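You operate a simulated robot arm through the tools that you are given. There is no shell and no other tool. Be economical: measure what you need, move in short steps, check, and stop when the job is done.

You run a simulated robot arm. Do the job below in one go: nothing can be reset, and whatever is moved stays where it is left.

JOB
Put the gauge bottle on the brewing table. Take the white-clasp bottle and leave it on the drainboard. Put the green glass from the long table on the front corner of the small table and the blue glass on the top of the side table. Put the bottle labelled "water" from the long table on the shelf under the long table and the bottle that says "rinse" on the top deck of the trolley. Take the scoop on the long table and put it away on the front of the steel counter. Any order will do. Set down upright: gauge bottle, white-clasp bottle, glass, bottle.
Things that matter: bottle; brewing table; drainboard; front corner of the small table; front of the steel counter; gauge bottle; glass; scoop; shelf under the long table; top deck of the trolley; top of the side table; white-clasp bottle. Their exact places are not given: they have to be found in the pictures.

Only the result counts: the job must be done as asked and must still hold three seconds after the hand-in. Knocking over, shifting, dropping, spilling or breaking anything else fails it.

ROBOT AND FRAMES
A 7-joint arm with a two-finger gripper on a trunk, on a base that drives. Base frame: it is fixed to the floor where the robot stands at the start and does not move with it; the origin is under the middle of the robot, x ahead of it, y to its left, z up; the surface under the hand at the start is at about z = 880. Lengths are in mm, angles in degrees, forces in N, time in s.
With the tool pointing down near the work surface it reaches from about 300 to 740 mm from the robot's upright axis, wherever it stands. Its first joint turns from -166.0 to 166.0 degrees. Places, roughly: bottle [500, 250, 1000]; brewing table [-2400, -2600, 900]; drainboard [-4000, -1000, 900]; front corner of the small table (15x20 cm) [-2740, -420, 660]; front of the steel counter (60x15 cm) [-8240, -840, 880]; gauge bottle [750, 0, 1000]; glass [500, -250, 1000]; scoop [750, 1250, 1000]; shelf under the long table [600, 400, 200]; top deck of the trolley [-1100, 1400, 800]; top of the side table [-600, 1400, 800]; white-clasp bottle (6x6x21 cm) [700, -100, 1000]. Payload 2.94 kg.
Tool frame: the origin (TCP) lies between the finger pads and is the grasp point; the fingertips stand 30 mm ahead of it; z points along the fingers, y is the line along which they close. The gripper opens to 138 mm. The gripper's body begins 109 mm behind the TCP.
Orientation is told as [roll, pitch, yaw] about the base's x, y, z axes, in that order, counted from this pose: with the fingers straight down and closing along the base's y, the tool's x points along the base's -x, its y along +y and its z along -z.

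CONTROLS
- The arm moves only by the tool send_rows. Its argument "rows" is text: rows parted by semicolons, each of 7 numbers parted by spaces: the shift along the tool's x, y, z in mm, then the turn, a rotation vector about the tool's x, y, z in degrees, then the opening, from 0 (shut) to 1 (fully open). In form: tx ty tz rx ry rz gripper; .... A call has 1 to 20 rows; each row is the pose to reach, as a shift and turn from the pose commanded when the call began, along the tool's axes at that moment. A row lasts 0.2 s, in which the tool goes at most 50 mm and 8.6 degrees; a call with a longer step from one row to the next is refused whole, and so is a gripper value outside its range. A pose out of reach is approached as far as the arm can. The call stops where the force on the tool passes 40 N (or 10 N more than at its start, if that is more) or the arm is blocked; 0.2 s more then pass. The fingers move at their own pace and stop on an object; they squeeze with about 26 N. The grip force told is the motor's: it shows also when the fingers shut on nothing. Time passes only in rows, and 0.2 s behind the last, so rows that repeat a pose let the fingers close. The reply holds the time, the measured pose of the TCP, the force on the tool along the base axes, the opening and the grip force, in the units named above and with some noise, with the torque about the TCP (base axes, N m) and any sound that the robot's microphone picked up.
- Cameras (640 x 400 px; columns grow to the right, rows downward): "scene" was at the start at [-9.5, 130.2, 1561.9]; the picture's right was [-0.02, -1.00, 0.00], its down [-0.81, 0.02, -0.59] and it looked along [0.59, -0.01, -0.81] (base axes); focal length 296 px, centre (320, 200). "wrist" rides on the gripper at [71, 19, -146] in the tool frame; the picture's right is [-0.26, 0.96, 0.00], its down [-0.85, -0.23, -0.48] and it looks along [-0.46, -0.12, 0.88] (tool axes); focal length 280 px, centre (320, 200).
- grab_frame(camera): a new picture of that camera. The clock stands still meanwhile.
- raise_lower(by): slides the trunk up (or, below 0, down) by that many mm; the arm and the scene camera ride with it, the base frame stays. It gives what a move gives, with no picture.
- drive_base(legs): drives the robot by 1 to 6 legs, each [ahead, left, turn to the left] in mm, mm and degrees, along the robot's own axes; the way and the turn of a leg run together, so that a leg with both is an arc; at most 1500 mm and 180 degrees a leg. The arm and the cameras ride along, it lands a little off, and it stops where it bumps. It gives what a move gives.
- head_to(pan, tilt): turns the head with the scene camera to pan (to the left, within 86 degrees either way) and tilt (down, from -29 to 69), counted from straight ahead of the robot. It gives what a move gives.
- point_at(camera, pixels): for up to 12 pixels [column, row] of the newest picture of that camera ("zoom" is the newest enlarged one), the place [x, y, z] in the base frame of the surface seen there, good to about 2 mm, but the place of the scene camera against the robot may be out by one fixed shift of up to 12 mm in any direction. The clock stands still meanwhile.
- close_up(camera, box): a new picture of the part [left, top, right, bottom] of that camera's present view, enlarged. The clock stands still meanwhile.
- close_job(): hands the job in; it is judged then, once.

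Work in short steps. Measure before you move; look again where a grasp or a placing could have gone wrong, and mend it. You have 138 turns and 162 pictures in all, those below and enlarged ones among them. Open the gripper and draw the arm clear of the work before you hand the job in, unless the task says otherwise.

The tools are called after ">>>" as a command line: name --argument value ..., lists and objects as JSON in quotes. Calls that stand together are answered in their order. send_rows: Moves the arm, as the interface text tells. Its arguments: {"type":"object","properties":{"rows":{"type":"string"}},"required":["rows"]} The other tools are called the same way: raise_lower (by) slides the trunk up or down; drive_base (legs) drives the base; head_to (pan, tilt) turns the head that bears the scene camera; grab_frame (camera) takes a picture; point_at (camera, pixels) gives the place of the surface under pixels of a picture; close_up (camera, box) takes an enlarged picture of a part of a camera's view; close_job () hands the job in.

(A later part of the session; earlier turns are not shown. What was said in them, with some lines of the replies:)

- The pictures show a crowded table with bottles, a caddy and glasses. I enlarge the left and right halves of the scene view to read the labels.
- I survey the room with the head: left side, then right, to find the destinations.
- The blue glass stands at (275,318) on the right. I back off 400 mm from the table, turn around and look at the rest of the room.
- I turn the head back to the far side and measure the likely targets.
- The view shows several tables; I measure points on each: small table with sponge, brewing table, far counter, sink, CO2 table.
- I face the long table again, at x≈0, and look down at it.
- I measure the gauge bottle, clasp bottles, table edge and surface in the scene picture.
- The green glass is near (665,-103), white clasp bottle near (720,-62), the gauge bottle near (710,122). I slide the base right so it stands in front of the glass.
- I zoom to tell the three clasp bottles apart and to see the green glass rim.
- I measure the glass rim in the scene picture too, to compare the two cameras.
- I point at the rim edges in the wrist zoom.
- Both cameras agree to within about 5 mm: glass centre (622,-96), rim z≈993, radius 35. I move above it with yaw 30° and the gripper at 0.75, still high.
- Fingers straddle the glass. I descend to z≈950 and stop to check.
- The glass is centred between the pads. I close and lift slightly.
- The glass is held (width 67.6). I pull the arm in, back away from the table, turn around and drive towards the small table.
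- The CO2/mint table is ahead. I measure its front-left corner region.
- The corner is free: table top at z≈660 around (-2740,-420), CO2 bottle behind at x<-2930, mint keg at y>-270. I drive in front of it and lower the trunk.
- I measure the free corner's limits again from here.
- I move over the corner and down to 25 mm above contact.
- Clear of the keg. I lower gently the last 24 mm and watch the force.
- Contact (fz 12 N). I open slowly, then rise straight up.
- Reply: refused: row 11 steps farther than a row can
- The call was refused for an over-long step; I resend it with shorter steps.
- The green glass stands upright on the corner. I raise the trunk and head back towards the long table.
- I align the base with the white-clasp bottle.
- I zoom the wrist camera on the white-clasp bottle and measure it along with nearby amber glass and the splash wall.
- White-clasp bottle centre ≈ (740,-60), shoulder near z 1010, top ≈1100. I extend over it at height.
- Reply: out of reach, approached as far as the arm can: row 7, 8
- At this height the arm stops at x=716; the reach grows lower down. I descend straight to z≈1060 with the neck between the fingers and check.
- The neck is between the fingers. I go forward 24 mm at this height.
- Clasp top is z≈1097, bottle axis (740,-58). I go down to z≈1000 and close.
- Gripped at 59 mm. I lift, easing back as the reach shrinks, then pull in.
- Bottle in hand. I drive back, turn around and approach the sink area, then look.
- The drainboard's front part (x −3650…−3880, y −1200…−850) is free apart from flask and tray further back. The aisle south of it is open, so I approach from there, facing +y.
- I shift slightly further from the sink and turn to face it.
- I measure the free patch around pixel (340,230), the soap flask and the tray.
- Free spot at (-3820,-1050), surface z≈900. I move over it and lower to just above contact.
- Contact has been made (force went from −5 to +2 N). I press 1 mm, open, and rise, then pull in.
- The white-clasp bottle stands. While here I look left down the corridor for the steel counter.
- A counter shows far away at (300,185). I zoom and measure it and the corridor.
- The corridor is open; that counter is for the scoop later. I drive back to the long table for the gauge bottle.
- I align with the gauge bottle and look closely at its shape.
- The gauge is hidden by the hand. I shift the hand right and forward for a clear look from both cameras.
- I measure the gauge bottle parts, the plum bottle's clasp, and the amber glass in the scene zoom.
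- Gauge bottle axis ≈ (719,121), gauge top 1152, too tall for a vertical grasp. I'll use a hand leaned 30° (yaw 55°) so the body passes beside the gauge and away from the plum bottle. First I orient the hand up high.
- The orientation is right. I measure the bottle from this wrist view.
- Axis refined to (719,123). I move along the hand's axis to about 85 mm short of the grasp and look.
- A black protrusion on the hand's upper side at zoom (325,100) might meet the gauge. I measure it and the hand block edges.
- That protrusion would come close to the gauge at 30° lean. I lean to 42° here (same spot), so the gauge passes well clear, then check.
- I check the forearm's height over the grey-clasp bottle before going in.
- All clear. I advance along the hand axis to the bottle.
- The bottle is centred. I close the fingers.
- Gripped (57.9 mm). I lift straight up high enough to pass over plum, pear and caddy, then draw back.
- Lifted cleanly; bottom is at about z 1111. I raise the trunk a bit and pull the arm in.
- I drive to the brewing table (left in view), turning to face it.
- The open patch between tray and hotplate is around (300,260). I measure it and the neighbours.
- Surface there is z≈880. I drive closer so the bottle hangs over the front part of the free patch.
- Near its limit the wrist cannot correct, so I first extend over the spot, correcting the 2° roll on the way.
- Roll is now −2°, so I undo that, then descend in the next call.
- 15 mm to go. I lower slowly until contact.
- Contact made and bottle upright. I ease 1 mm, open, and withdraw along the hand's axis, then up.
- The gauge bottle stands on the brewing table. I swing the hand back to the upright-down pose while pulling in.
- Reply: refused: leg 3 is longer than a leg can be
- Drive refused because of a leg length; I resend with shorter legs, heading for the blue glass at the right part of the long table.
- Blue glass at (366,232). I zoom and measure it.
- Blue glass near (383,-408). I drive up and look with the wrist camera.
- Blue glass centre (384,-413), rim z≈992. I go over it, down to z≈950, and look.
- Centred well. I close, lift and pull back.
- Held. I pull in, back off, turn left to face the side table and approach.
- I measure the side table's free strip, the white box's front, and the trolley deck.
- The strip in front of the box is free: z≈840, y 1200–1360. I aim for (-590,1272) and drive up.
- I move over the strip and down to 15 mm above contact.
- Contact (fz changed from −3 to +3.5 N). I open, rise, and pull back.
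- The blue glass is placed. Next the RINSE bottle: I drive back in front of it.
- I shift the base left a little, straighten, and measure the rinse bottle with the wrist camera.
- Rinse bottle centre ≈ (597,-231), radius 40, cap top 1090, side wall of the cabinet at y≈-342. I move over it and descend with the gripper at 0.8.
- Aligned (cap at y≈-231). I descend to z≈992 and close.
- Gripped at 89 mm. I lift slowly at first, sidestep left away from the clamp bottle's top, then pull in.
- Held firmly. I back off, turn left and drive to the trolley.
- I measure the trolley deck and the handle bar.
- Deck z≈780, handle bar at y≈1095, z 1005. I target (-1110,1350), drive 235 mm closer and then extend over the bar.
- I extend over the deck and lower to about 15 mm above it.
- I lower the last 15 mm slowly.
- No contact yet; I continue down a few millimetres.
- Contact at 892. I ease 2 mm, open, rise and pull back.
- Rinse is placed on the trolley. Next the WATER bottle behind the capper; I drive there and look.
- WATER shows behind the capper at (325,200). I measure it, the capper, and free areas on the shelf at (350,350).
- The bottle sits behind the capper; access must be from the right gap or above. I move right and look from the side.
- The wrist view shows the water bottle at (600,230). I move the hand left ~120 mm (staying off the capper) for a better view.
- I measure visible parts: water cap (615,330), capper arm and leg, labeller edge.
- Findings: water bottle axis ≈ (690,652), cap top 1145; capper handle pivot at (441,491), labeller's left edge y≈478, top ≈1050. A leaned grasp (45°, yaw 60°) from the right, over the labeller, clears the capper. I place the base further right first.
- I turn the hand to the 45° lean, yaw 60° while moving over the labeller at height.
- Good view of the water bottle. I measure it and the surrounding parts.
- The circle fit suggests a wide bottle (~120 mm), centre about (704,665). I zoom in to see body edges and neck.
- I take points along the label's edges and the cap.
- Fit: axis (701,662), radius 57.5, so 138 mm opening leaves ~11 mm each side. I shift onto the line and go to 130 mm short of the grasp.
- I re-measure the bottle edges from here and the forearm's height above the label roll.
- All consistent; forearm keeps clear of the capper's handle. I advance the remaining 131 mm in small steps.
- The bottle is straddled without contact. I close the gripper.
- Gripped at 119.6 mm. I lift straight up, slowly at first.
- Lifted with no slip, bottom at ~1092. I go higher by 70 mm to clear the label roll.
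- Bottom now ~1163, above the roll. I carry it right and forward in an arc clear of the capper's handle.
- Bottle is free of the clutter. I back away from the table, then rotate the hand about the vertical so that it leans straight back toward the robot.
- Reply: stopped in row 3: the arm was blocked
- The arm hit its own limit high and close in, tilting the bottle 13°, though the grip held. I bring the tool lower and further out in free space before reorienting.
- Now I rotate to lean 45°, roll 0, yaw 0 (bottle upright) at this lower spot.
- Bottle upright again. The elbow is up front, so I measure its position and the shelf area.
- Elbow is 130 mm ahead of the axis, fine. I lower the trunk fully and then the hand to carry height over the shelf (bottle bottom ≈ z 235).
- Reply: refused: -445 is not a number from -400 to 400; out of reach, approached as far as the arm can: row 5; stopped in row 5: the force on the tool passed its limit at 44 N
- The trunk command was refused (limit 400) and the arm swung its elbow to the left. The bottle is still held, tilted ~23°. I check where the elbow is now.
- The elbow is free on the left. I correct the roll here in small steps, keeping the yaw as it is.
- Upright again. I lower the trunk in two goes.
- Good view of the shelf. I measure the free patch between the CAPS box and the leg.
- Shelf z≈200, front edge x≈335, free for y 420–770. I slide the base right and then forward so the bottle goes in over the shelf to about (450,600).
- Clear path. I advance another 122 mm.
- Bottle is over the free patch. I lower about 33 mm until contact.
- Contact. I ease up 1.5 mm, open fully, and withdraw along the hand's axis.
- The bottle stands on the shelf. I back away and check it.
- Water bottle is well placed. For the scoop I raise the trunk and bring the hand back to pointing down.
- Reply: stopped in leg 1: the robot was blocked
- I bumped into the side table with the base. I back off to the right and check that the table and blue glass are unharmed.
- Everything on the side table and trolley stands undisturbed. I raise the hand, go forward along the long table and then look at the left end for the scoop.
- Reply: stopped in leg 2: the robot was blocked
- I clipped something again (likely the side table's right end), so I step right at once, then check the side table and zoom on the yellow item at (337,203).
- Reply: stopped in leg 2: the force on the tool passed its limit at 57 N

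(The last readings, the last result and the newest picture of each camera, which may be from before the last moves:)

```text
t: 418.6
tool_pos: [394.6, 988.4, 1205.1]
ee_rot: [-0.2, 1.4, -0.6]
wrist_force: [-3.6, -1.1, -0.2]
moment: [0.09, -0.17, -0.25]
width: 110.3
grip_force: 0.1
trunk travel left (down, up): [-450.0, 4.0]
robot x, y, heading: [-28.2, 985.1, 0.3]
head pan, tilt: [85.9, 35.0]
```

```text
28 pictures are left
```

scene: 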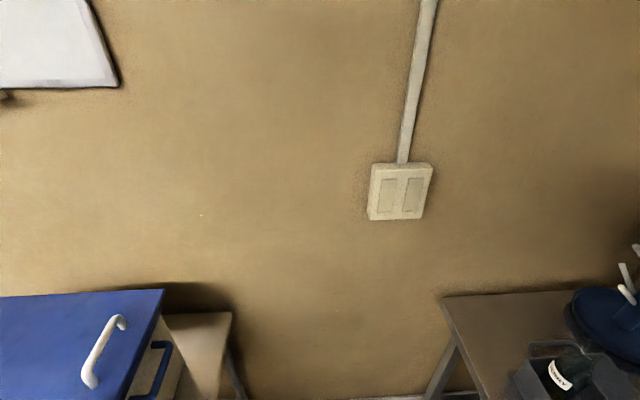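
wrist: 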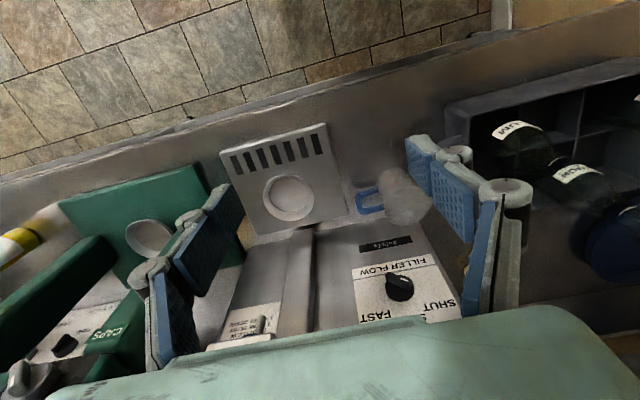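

The hand touched the filler machine while driving forward. I back off 60 mm and inspect.

>>> drive_base --legs '[[-80, 0, 0]]'

>>> head_to --pan 5 --tilt 38

>>> grab_frame --camera "scene"

```text
t: 419.7
tool_pos: [311.6, 987.8, 1205.4]
ee_rot: [-0.1, 1.4, -0.5]
wrist_force: [-0.1, 0.0, 0.0]
moment: [0.0, -0.02, 0.03]
width: 110.0
grip_force: 0.1
trunk travel left (down, up): [-450.0, 4.0]
robot x, y, heading: [-106.7, 987.8, 0.5]
head pan, tilt: [85.9, 35.0]
```

```text
t: 421.2
tool_pos: [313.7, 988.8, 1205.3]
ee_rot: [-0.2, 1.4, -0.6]
wrist_force: [-0.3, -0.4, -0.4]
moment: [0.0, -0.02, 0.01]
width: 110.5
grip_force: 0.1
trunk travel left (down, up): [-450.0, 4.0]
robot x, y, heading: [-108.3, 983.5, 0.6]
head pan, tilt: [5.0, 38.0]
```

```text
27 pictures are left
```

scene: 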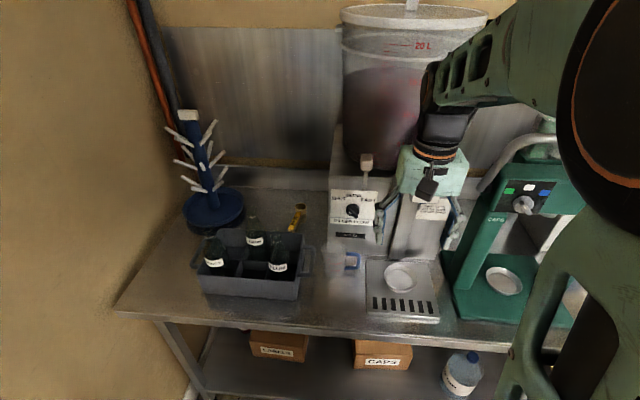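

The filler looks unchanged. The scoop is the yellow 30 ml one behind the crate at (744,1276). I move the hand left, past the filler's side, then forward, then left along the table.

>>> send_rows --rows "0 45 0 0 0 0 0.5; 0 90 0 0 0 0 0.5; 0 135 0 0 0 0 0.5; 0 180 0 0 0 0 0.5; 0 225 0 0 0 0 0.5; 0 250 0 0 -1.4 0 0.5; 0 250 0 0 -1.4 0 0.5"

>>> drive_base --legs '[[120, 0, 0], [0, 170, 0]]'

>>> grab_frame --camera "wrist"

>>> grab_frame --camera "scene"

```text
t: 422.8
tool_pos: [313.0, 1241.2, 1203.5]
ee_rot: [-0.2, 0.0, -0.7]
wrist_force: [-0.2, -0.8, 0.2]
moment: [0.03, 0.01, 0.02]
width: 68.9
grip_force: 0.1
trunk travel left (down, up): [-450.0, 4.0]
robot x, y, heading: [-109.4, 983.9, 0.3]
head pan, tilt: [5.0, 38.0]
```

```text
t: 425.8
tool_pos: [427.6, 1415.7, 1203.8]
ee_rot: [-0.4, 0.1, 0.0]
wrist_force: [-0.3, 0.9, 0.2]
moment: [0.01, -0.01, -0.03]
width: 69.2
grip_force: 0.0
trunk travel left (down, up): [-450.0, 4.0]
robot x, y, heading: [11.0, 1157.6, 0.9]
head pan, tilt: [5.0, 38.0]
```

```text
26 pictures are left
```

wrist: 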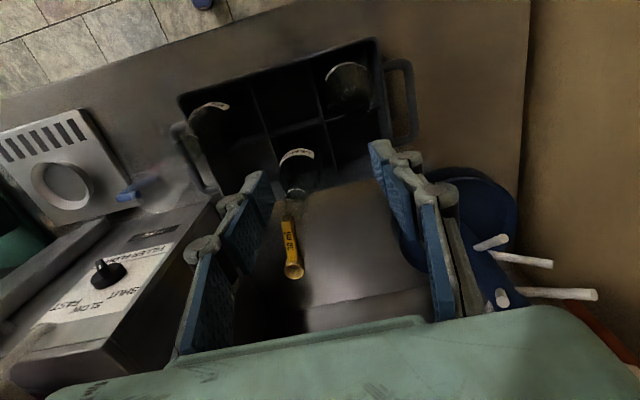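

```text
25 pictures are left
```

scene: 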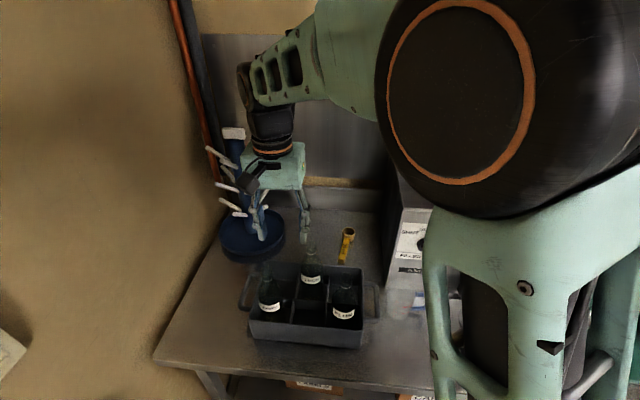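

Now the scoop is visible at wrist (290,245). I zoom and measure it.

>>> close_up --camera "wrist" --box '[240, 140, 360, 300]'

>>> point_at --camera "wrist" --pixels '[[288, 222], [290, 240], [293, 258], [293, 270], [300, 190], [310, 215], [215, 200], [200, 225], [400, 250], [340, 300], [280, 262], [240, 300]]'

```text
2.50 times, centred on (300, 220) of wrist
```

zoom: 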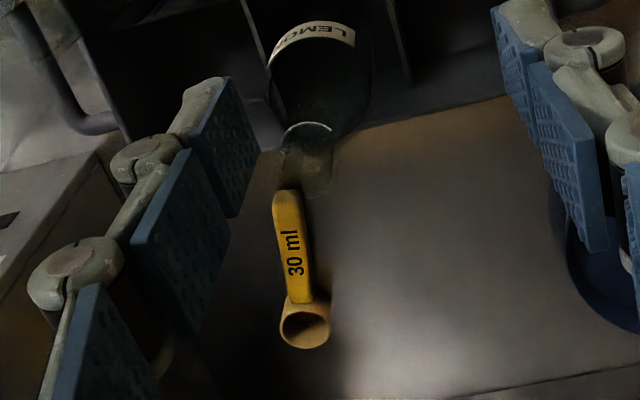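

```text
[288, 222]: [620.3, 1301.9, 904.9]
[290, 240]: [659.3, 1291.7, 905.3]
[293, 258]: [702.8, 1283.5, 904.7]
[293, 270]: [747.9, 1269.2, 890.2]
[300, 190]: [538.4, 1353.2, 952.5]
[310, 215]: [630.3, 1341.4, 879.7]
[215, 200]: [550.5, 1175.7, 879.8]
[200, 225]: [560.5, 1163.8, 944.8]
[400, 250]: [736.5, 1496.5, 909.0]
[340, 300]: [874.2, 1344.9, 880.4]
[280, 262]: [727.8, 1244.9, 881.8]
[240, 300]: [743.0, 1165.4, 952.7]
```

Scoop handle runs from (610,1304) to (715,1280), top z≈905; cup at (740,1272). I'll pinch the handle near (688,1286), yaw −12.6°. First over it, down to z≈1000.

>>> send_rows --rows "-43 -21 0 0 0 2.1 0.4; -87 -43 0 0 0 4.2 0.4; -130 -64 0 0 0 6.3 0.4; -173 -86 0 0 0 8.4 0.4; -217 -107 0 0 0 10.5 0.4; -260 -129 0 0 0 12.6 0.4; -260 -129 45 0 0 12.6 0.4; -260 -129 90 0 0 12.6 0.4; -260 -129 135 0 0 12.6 0.4; -260 -129 180 0 0 12.6 0.4; -260 -129 215 0 0 12.6 0.4; -260 -129 215 0 0 12.6 0.4"

>>> grab_frame --camera "wrist"

>>> point_at --camera "wrist" --pixels '[[320, 100], [320, 130], [320, 160], [310, 145], [330, 145], [320, 200]]'

```text
t: 428.4
tool_pos: [686.9, 1287.1, 986.6]
ee_rot: [-0.2, -0.1, -12.5]
wrist_force: [1.1, 0.0, 0.3]
moment: [0.02, 0.02, -0.01]
width: 55.2
grip_force: 0.0
trunk travel left (down, up): [-450.0, 4.0]
robot x, y, heading: [8.3, 1155.1, 1.2]
head pan, tilt: [5.0, 38.0]
```

```text
23 pictures are left
```

wrist: 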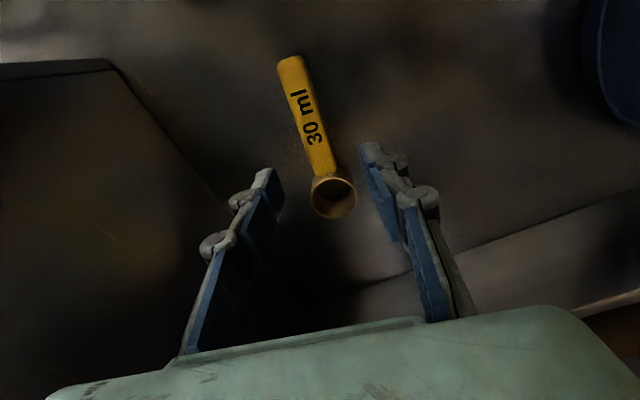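

```text
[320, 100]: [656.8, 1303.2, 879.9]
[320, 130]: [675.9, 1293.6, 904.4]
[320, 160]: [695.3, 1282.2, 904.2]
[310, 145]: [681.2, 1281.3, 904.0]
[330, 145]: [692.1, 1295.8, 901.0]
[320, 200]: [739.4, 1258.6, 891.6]
```

The handle lies right under the TCP (687,1286). I descend to z≈914 and close.

>>> send_rows --rows "0 0 35 0 0 0 0.4; 0 0 60 0 0 0 0.4; 0 0 70 0 0 0 0.4; 0 0 73 0 0 0 0.4; 0 0 73 0 0 0 0.4; 0 0 73 0 0 0 0.2; 0 0 73 0 0 0 0.05; 0 0 73 0 0 0 0.02; 0 0 73 0 0 0 0.02"

>>> grab_frame --camera "wrist"

```text
t: 430.4
tool_pos: [685.8, 1286.3, 914.6]
ee_rot: [-0.3, 0.0, -12.6]
wrist_force: [0.3, 0.5, -0.8]
moment: [0.01, 0.02, 0.0]
width: 20.8
grip_force: 26.9
trunk travel left (down, up): [-450.0, 4.0]
robot x, y, heading: [9.1, 1155.3, 1.0]
head pan, tilt: [5.0, 38.0]
```

```text
22 pictures are left
```

wrist: 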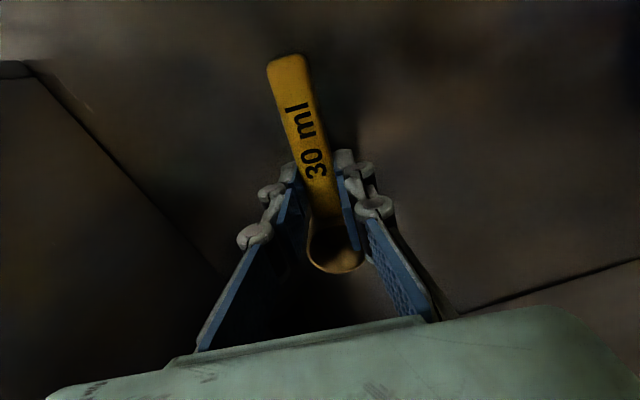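

The scoop is held (20.8 mm). I lift it, pull the hand in close, step right past the filler with clearance, and back away.

>>> send_rows --rows "0 0 -30 0 0 0 0.02; 0 0 -75 0 0 0 0.02; 0 0 -120 0 0 0 0.02; 0 0 -165 0 0 0 0.02; 0 0 -210 0 0 0 0.02; 0 0 -255 0 0 0 0.02; 0 0 -290 0 0 0 0.02; 45 0 -300 0 0 -2 0.02; 90 0 -300 0 0 -4 0.02; 135 0 -300 0 0 -6 0.02; 180 0 -300 0 0 -8 0.02; 225 0 -300 0 0 -10 0.02; 270 0 -300 0 0 -12.6 0.02; 315 0 -300 0 0 -12.6 0.02; 350 0 -300 0 0 -12.6 0.02; 350 0 -300 0 0 -12.6 0.02"

>>> grab_frame --camera "wrist"

```text
t: 433.8
tool_pos: [344.2, 1363.4, 1214.7]
ee_rot: [-0.6, 0.4, 0.0]
wrist_force: [0.3, -0.1, 0.1]
moment: [-0.02, 0.01, 0.01]
width: 20.8
grip_force: 25.7
trunk travel left (down, up): [-450.0, 4.0]
robot x, y, heading: [11.0, 1159.0, 0.7]
head pan, tilt: [5.0, 38.0]
```

```text
21 pictures are left
```

wrist: 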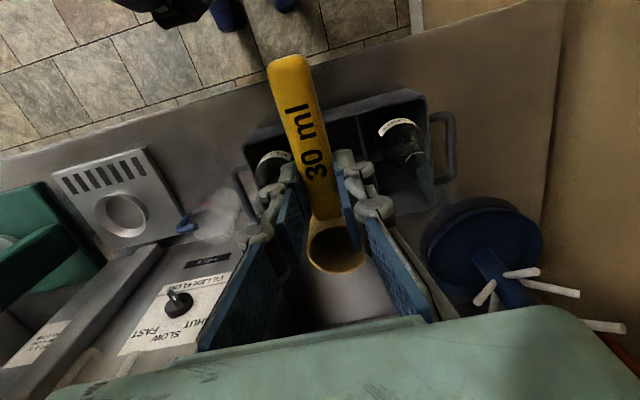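

I drive out: back a bit, right past the filler, back, further right, then turn around and start across the room.

>>> drive_base --legs '[[-40, 0, 0], [0, -290, 0], [-450, 0, 0], [0, -550, 0], [0, 0, 180], [900, 900, 0]]'

```text
t: 460.1
tool_pos: [-1677.1, -855.1, 1216.2]
ee_rot: [-0.3, 0.3, -179.3]
wrist_force: [-0.6, 0.0, -0.9]
moment: [-0.01, 0.01, 0.03]
width: 20.8
grip_force: 25.4
trunk travel left (down, up): [-450.0, 4.0]
robot x, y, heading: [-1342.2, -641.1, -178.6]
head pan, tilt: [5.0, 38.0]
```

I continue to the corridor, aiming for y≈−1850, and look from about x −6000.

>>> drive_base --legs '[[0, 0, -1.4], [700, 1000, 0], [1450, 220, 0], [1500, 0, 0], [900, 0, 0]]'

>>> head_to --pan 0 --tilt 15

>>> grab_frame --camera "scene"

```text
t: 487.6
tool_pos: [-6227.3, -2096.3, 1216.2]
ee_rot: [-0.4, 0.4, -178.4]
wrist_force: [-0.1, 0.4, -0.1]
moment: [0.01, -0.02, -0.03]
width: 21.0
grip_force: 26.4
trunk travel left (down, up): [-450.0, 4.0]
robot x, y, heading: [-5898.5, -1880.4, -177.7]
head pan, tilt: [5.0, 38.0]
```

```text
t: 488.5
tool_pos: [-6226.8, -2096.3, 1215.3]
ee_rot: [-0.5, 0.4, -178.5]
wrist_force: [-0.6, 0.2, 0.2]
moment: [0.01, 0.05, 0.03]
width: 21.0
grip_force: 26.6
trunk travel left (down, up): [-450.0, 4.0]
robot x, y, heading: [-5898.0, -1881.5, -177.6]
head pan, tilt: [0.0, 15.0]
```

```text
20 pictures are left
```

scene: 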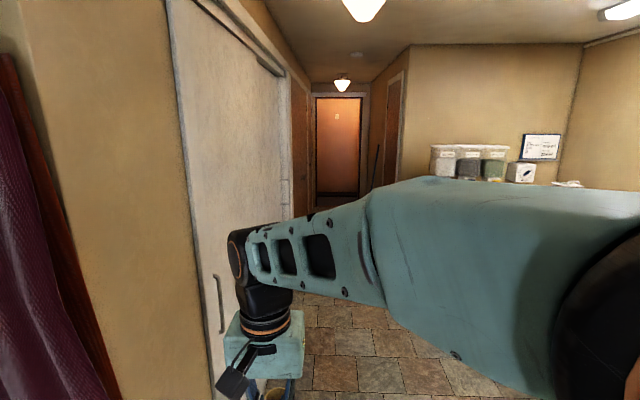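

The arm hides the counter. I centre the hand, straighten, drive closer and look with the head to the right.

>>> send_rows --rows "-15 -45 0 0 0 0 0.02; -30 -90 0 0 0 0 0.02; -45 -135 0 0 0 0 0.02; -60 -180 0 0 0 0 0.02; -60 -200 0 0 0 0 0.02; -60 -200 0 0 0 0 0.02"

>>> drive_base --legs '[[0, 0, -2.4], [1300, -150, 0]]'

>>> head_to --pan -25 --tilt 25

>>> grab_frame --camera "scene"

```text
t: 489.9
tool_pos: [-6291.2, -1899.1, 1218.0]
ee_rot: [-0.3, 0.4, -178.7]
wrist_force: [-0.2, 0.2, -0.7]
moment: [0.04, -0.01, -0.02]
width: 20.8
grip_force: 25.7
trunk travel left (down, up): [-450.0, 4.0]
robot x, y, heading: [-5898.9, -1878.8, -177.5]
head pan, tilt: [0.0, 15.0]
```

```text
t: 496.9
tool_pos: [-7604.2, -1729.3, 1217.4]
ee_rot: [-0.4, 0.5, 179.0]
wrist_force: [-0.7, 0.2, -0.2]
moment: [-0.02, 0.01, -0.01]
width: 20.9
grip_force: 26.3
trunk travel left (down, up): [-450.0, 4.0]
robot x, y, heading: [-7210.4, -1724.4, -180.1]
head pan, tilt: [0.0, 15.0]
```

```text
t: 497.8
tool_pos: [-7602.8, -1727.1, 1217.1]
ee_rot: [-0.5, 0.4, 179.0]
wrist_force: [0.8, 0.7, -0.8]
moment: [-0.03, 0.0, -0.02]
width: 20.8
grip_force: 26.1
trunk travel left (down, up): [-450.0, 4.0]
robot x, y, heading: [-7205.4, -1727.5, -179.9]
head pan, tilt: [-25.0, 25.0]
```

```text
19 pictures are left
```

scene: 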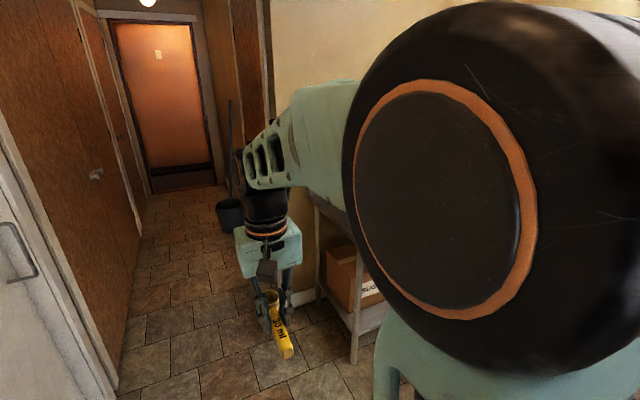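

The counter seems to face +x, further right. I turn the robot 50° right to view the alcove, with the head left of the arm.

>>> drive_base --legs '[[0, 0, -60]]'

>>> head_to --pan 10 --tilt 25

>>> grab_frame --camera "scene"

```text
t: 500.8
tool_pos: [-7409.2, -1386.0, 1217.2]
ee_rot: [-0.4, 0.4, 119.1]
wrist_force: [0.0, 0.2, 0.5]
moment: [0.02, -0.01, -0.01]
width: 21.0
grip_force: 26.1
trunk travel left (down, up): [-450.0, 4.0]
robot x, y, heading: [-7213.1, -1726.3, 119.9]
head pan, tilt: [-25.0, 25.0]
```

```text
t: 501.9
tool_pos: [-7408.2, -1385.9, 1216.5]
ee_rot: [-0.4, 0.4, 119.0]
wrist_force: [-0.3, 0.5, -0.5]
moment: [-0.03, 0.02, 0.01]
width: 20.9
grip_force: 25.3
trunk travel left (down, up): [-450.0, 4.0]
robot x, y, heading: [-7207.7, -1728.7, 120.1]
head pan, tilt: [10.0, 25.0]
```

```text
18 pictures are left
```

scene: 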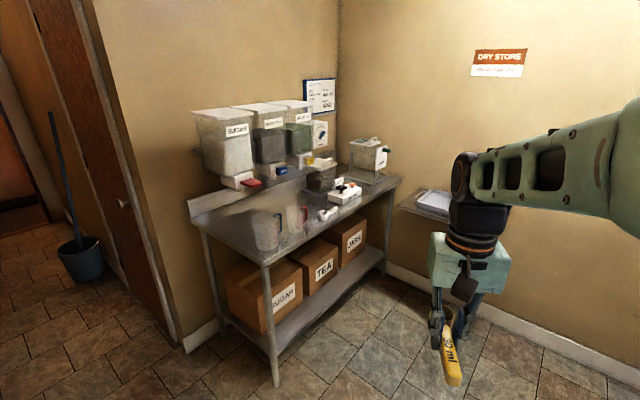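

Now the steel counter is visible. I zoom and measure its front strip.

>>> close_up --camera "scene" --box '[180, 130, 420, 290]'

>>> point_at --camera "scene" --pixels '[[270, 260], [285, 253], [300, 235], [320, 225], [335, 222], [350, 213], [265, 250], [245, 240], [295, 218], [345, 195], [395, 182], [215, 225]]'

```text
2.50 times, centred on (300, 210) of scene
```

zoom: 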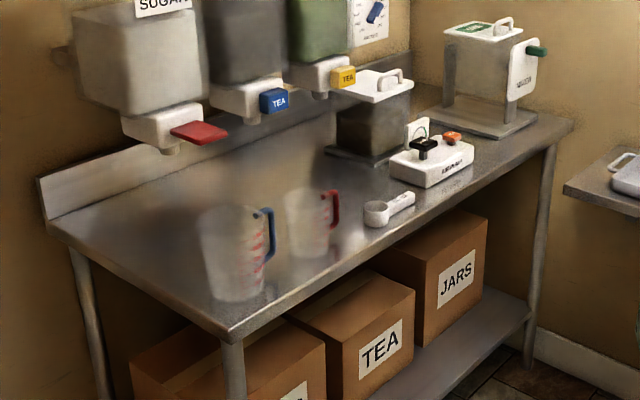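

```text
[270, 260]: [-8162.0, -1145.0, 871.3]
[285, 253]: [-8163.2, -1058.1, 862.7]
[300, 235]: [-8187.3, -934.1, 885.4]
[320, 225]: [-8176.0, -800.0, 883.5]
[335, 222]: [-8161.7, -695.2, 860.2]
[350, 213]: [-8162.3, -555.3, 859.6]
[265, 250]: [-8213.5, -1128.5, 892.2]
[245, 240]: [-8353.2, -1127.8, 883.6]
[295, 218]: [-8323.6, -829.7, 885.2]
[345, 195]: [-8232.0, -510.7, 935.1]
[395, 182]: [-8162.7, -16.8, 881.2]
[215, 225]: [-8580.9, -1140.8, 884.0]
```

I measure the jugs' bases and the white scoop to find a free 150 mm strip along the front edge.

>>> point_at --camera "zoom" --pixels '[[238, 298], [262, 285], [305, 256], [325, 248], [290, 235], [378, 215], [368, 222], [405, 203], [340, 255], [350, 232], [310, 280], [425, 185]]'

```text
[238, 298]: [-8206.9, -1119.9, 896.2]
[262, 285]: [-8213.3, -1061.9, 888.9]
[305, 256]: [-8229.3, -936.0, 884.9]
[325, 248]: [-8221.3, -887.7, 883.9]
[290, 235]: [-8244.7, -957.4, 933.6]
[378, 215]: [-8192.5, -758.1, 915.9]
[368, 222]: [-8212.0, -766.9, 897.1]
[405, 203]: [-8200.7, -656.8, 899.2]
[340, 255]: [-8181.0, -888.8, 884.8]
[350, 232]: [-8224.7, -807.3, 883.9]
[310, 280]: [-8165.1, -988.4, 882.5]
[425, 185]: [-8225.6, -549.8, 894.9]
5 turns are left
```

With few turns left, I choose a spot along the front edge between the jugs: TCP (-8187,-985), scoop along y, approached facing north. I drive there now.

>>> drive_base --legs '[[0, 0, -30], [0, 970, 0], [215, 0, 0]]'

>>> grab_frame --camera "wrist"

```text
t: 513.6
tool_pos: [-8208.5, -1130.0, 1217.7]
ee_rot: [-0.4, 0.5, 89.0]
wrist_force: [0.4, 0.0, -0.7]
moment: [-0.04, -0.01, -0.01]
width: 20.8
grip_force: 26.7
trunk travel left (down, up): [-450.0, 4.0]
robot x, y, heading: [-8204.6, -1524.8, 90.2]
head pan, tilt: [10.0, 25.0]
```

```text
16 pictures are left
4 turns are left
```

wrist: 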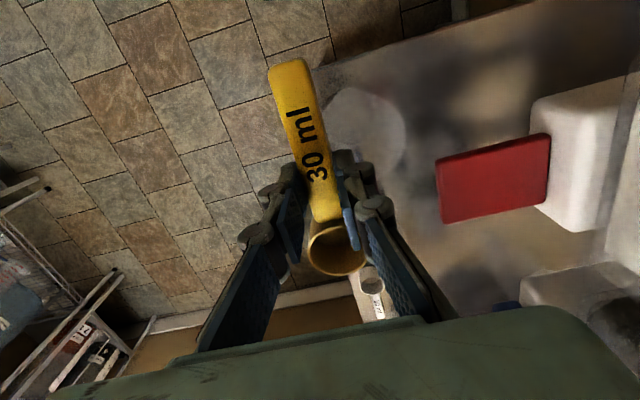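

The hand is in place over the counter's left end. I move to (-8188,-985) and down to about 10 mm above contact, and check.

>>> send_rows --rows "-48 -6 0 0 0 0 0.02; -96 -12 0 0 0 0 0.02; -145 -18 0 0 0 0 0.02; -145 -18 45 0 0 0 0.02; -145 -18 90 0 0 0 0.02; -145 -18 135 0 0 0 0.02; -145 -18 180 0 0 0 0.02; -145 -18 225 0 0 0 0.02; -145 -18 260 0 0 0 0.02; -145 -18 282 0 0 0 0.02; -145 -18 292 0 0 0 0.02; -145 -18 292 0 0 0 0.02"

>>> grab_frame --camera "wrist"

>>> head_to --pan 5 --tilt 50

>>> grab_frame --camera "scene"

```text
t: 516.2
tool_pos: [-8186.0, -989.7, 925.6]
ee_rot: [-0.4, 0.4, 89.1]
wrist_force: [-0.2, -0.2, -0.3]
moment: [-0.01, 0.06, -0.01]
width: 21.1
grip_force: 25.5
trunk travel left (down, up): [-450.0, 4.0]
robot x, y, heading: [-8204.0, -1525.3, 89.9]
head pan, tilt: [10.0, 25.0]
```

```text
15 pictures are left
```

wrist: 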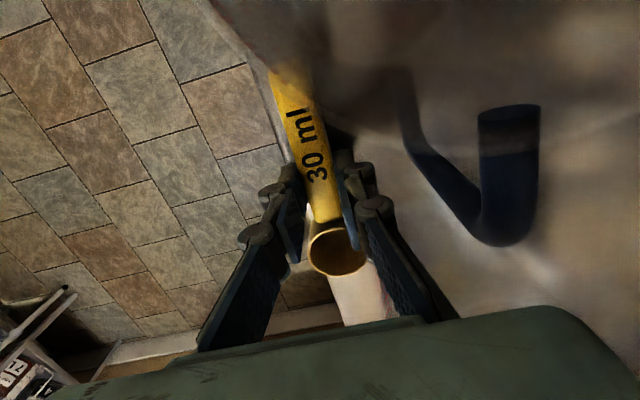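

```text
t: 517.1
tool_pos: [-8186.7, -989.8, 925.9]
ee_rot: [-0.3, 0.4, 89.0]
wrist_force: [0.0, -0.9, -0.2]
moment: [-0.03, 0.01, 0.0]
width: 20.8
grip_force: 26.1
trunk travel left (down, up): [-450.0, 4.0]
robot x, y, heading: [-8202.9, -1524.9, 89.9]
head pan, tilt: [5.0, 50.0]
```

```text
14 pictures are left
3 turns are left
```

scene: 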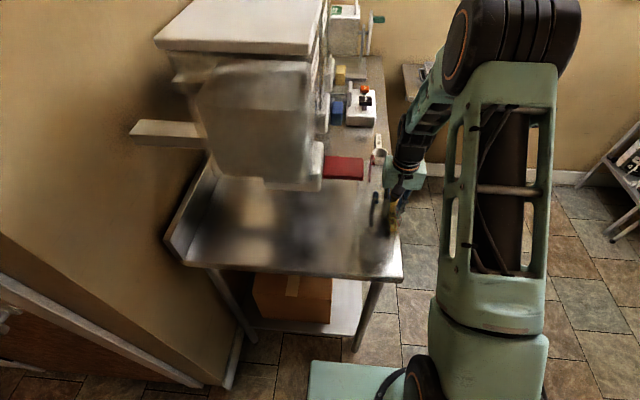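

The scoop is 10 mm above the surface; the jug's rim is near, so I shift 5 mm outward and 12 mm forward, lower to contact height, release, rise and draw back.

>>> send_rows --rows "-12 -5 0 0 0 0 0.02; -12 -5 5 0 0 0 0.02; -12 -5 8 0 0 0 0.02; -12 -5 10.5 0 0 0 0.02; -12 -5 10.5 0 0 0 0.1; -12 -5 10.5 0 0 0 0.2; -12 -5 10.5 0 0 0 0.27; -12 -5 10.5 0 0 0 0.27; -12 -5 -10 0 0 0 0.27; -12 -5 -50 0 0 0 0.27; -12 -5 -95 0 0 0 0.27; -12 -5 -140 0 0 0 0.27; -12 -5 -185 0 0 0 0.27; -12 -5 -230 0 0 0 0.27; -12 -5 -275 0 0 0 0.27; -12 -5 -295 0 0 0 0.27; 30 -5 -295 0 0 0 0.27; 75 -5 -295 0 0 0 0.27; 120 -5 -295 0 0 0 0.27; 120 -5 -295 0 0 0 0.27"

>>> grab_frame --camera "scene"

>>> grab_frame --camera "wrist"

```text
t: 521.3
tool_pos: [-8182.2, -1105.7, 1218.1]
ee_rot: [-0.4, 0.5, 89.1]
wrist_force: [0.2, 0.1, 0.5]
moment: [-0.01, -0.03, -0.01]
width: 37.2
grip_force: 0.0
trunk travel left (down, up): [-450.0, 4.0]
robot x, y, heading: [-8202.8, -1523.4, 90.0]
head pan, tilt: [5.0, 50.0]
```

```text
13 pictures are left
```

scene: 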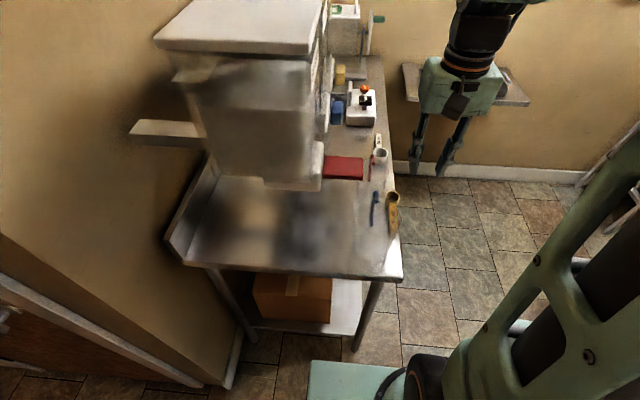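

```text
12 pictures are left
2 turns are left
```

wrist: 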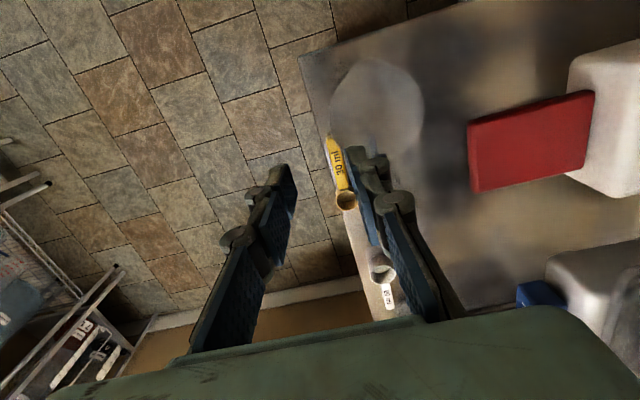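

The scoop lies on the counter's front edge, the jug looks untouched, and the gripper is open and clear. I hand the job in.

>>> close_job

```text
The job is handed in.
```

All seven items are placed and the job is handed in, but I made some unintended contacts along the way.

- **Side table:** the base bumped it, and a second base stop beside it was probably the same table. After the first bump the blue glass and the RINSE bottle were still standing. After the second I saw only part of the table, and the glass was out of view.
- **Filler machine:** the hand touched it at 57 N. It looked unchanged afterwards, but I did not measure it.
- **WATER bottle:** it tilted about 23° in the grip while I was turning the arm. It was upright again when I set it on the shelf.
- **Scoop:** it lies very close to the counter's front edge, and its cup may overhang by a few millimetres.
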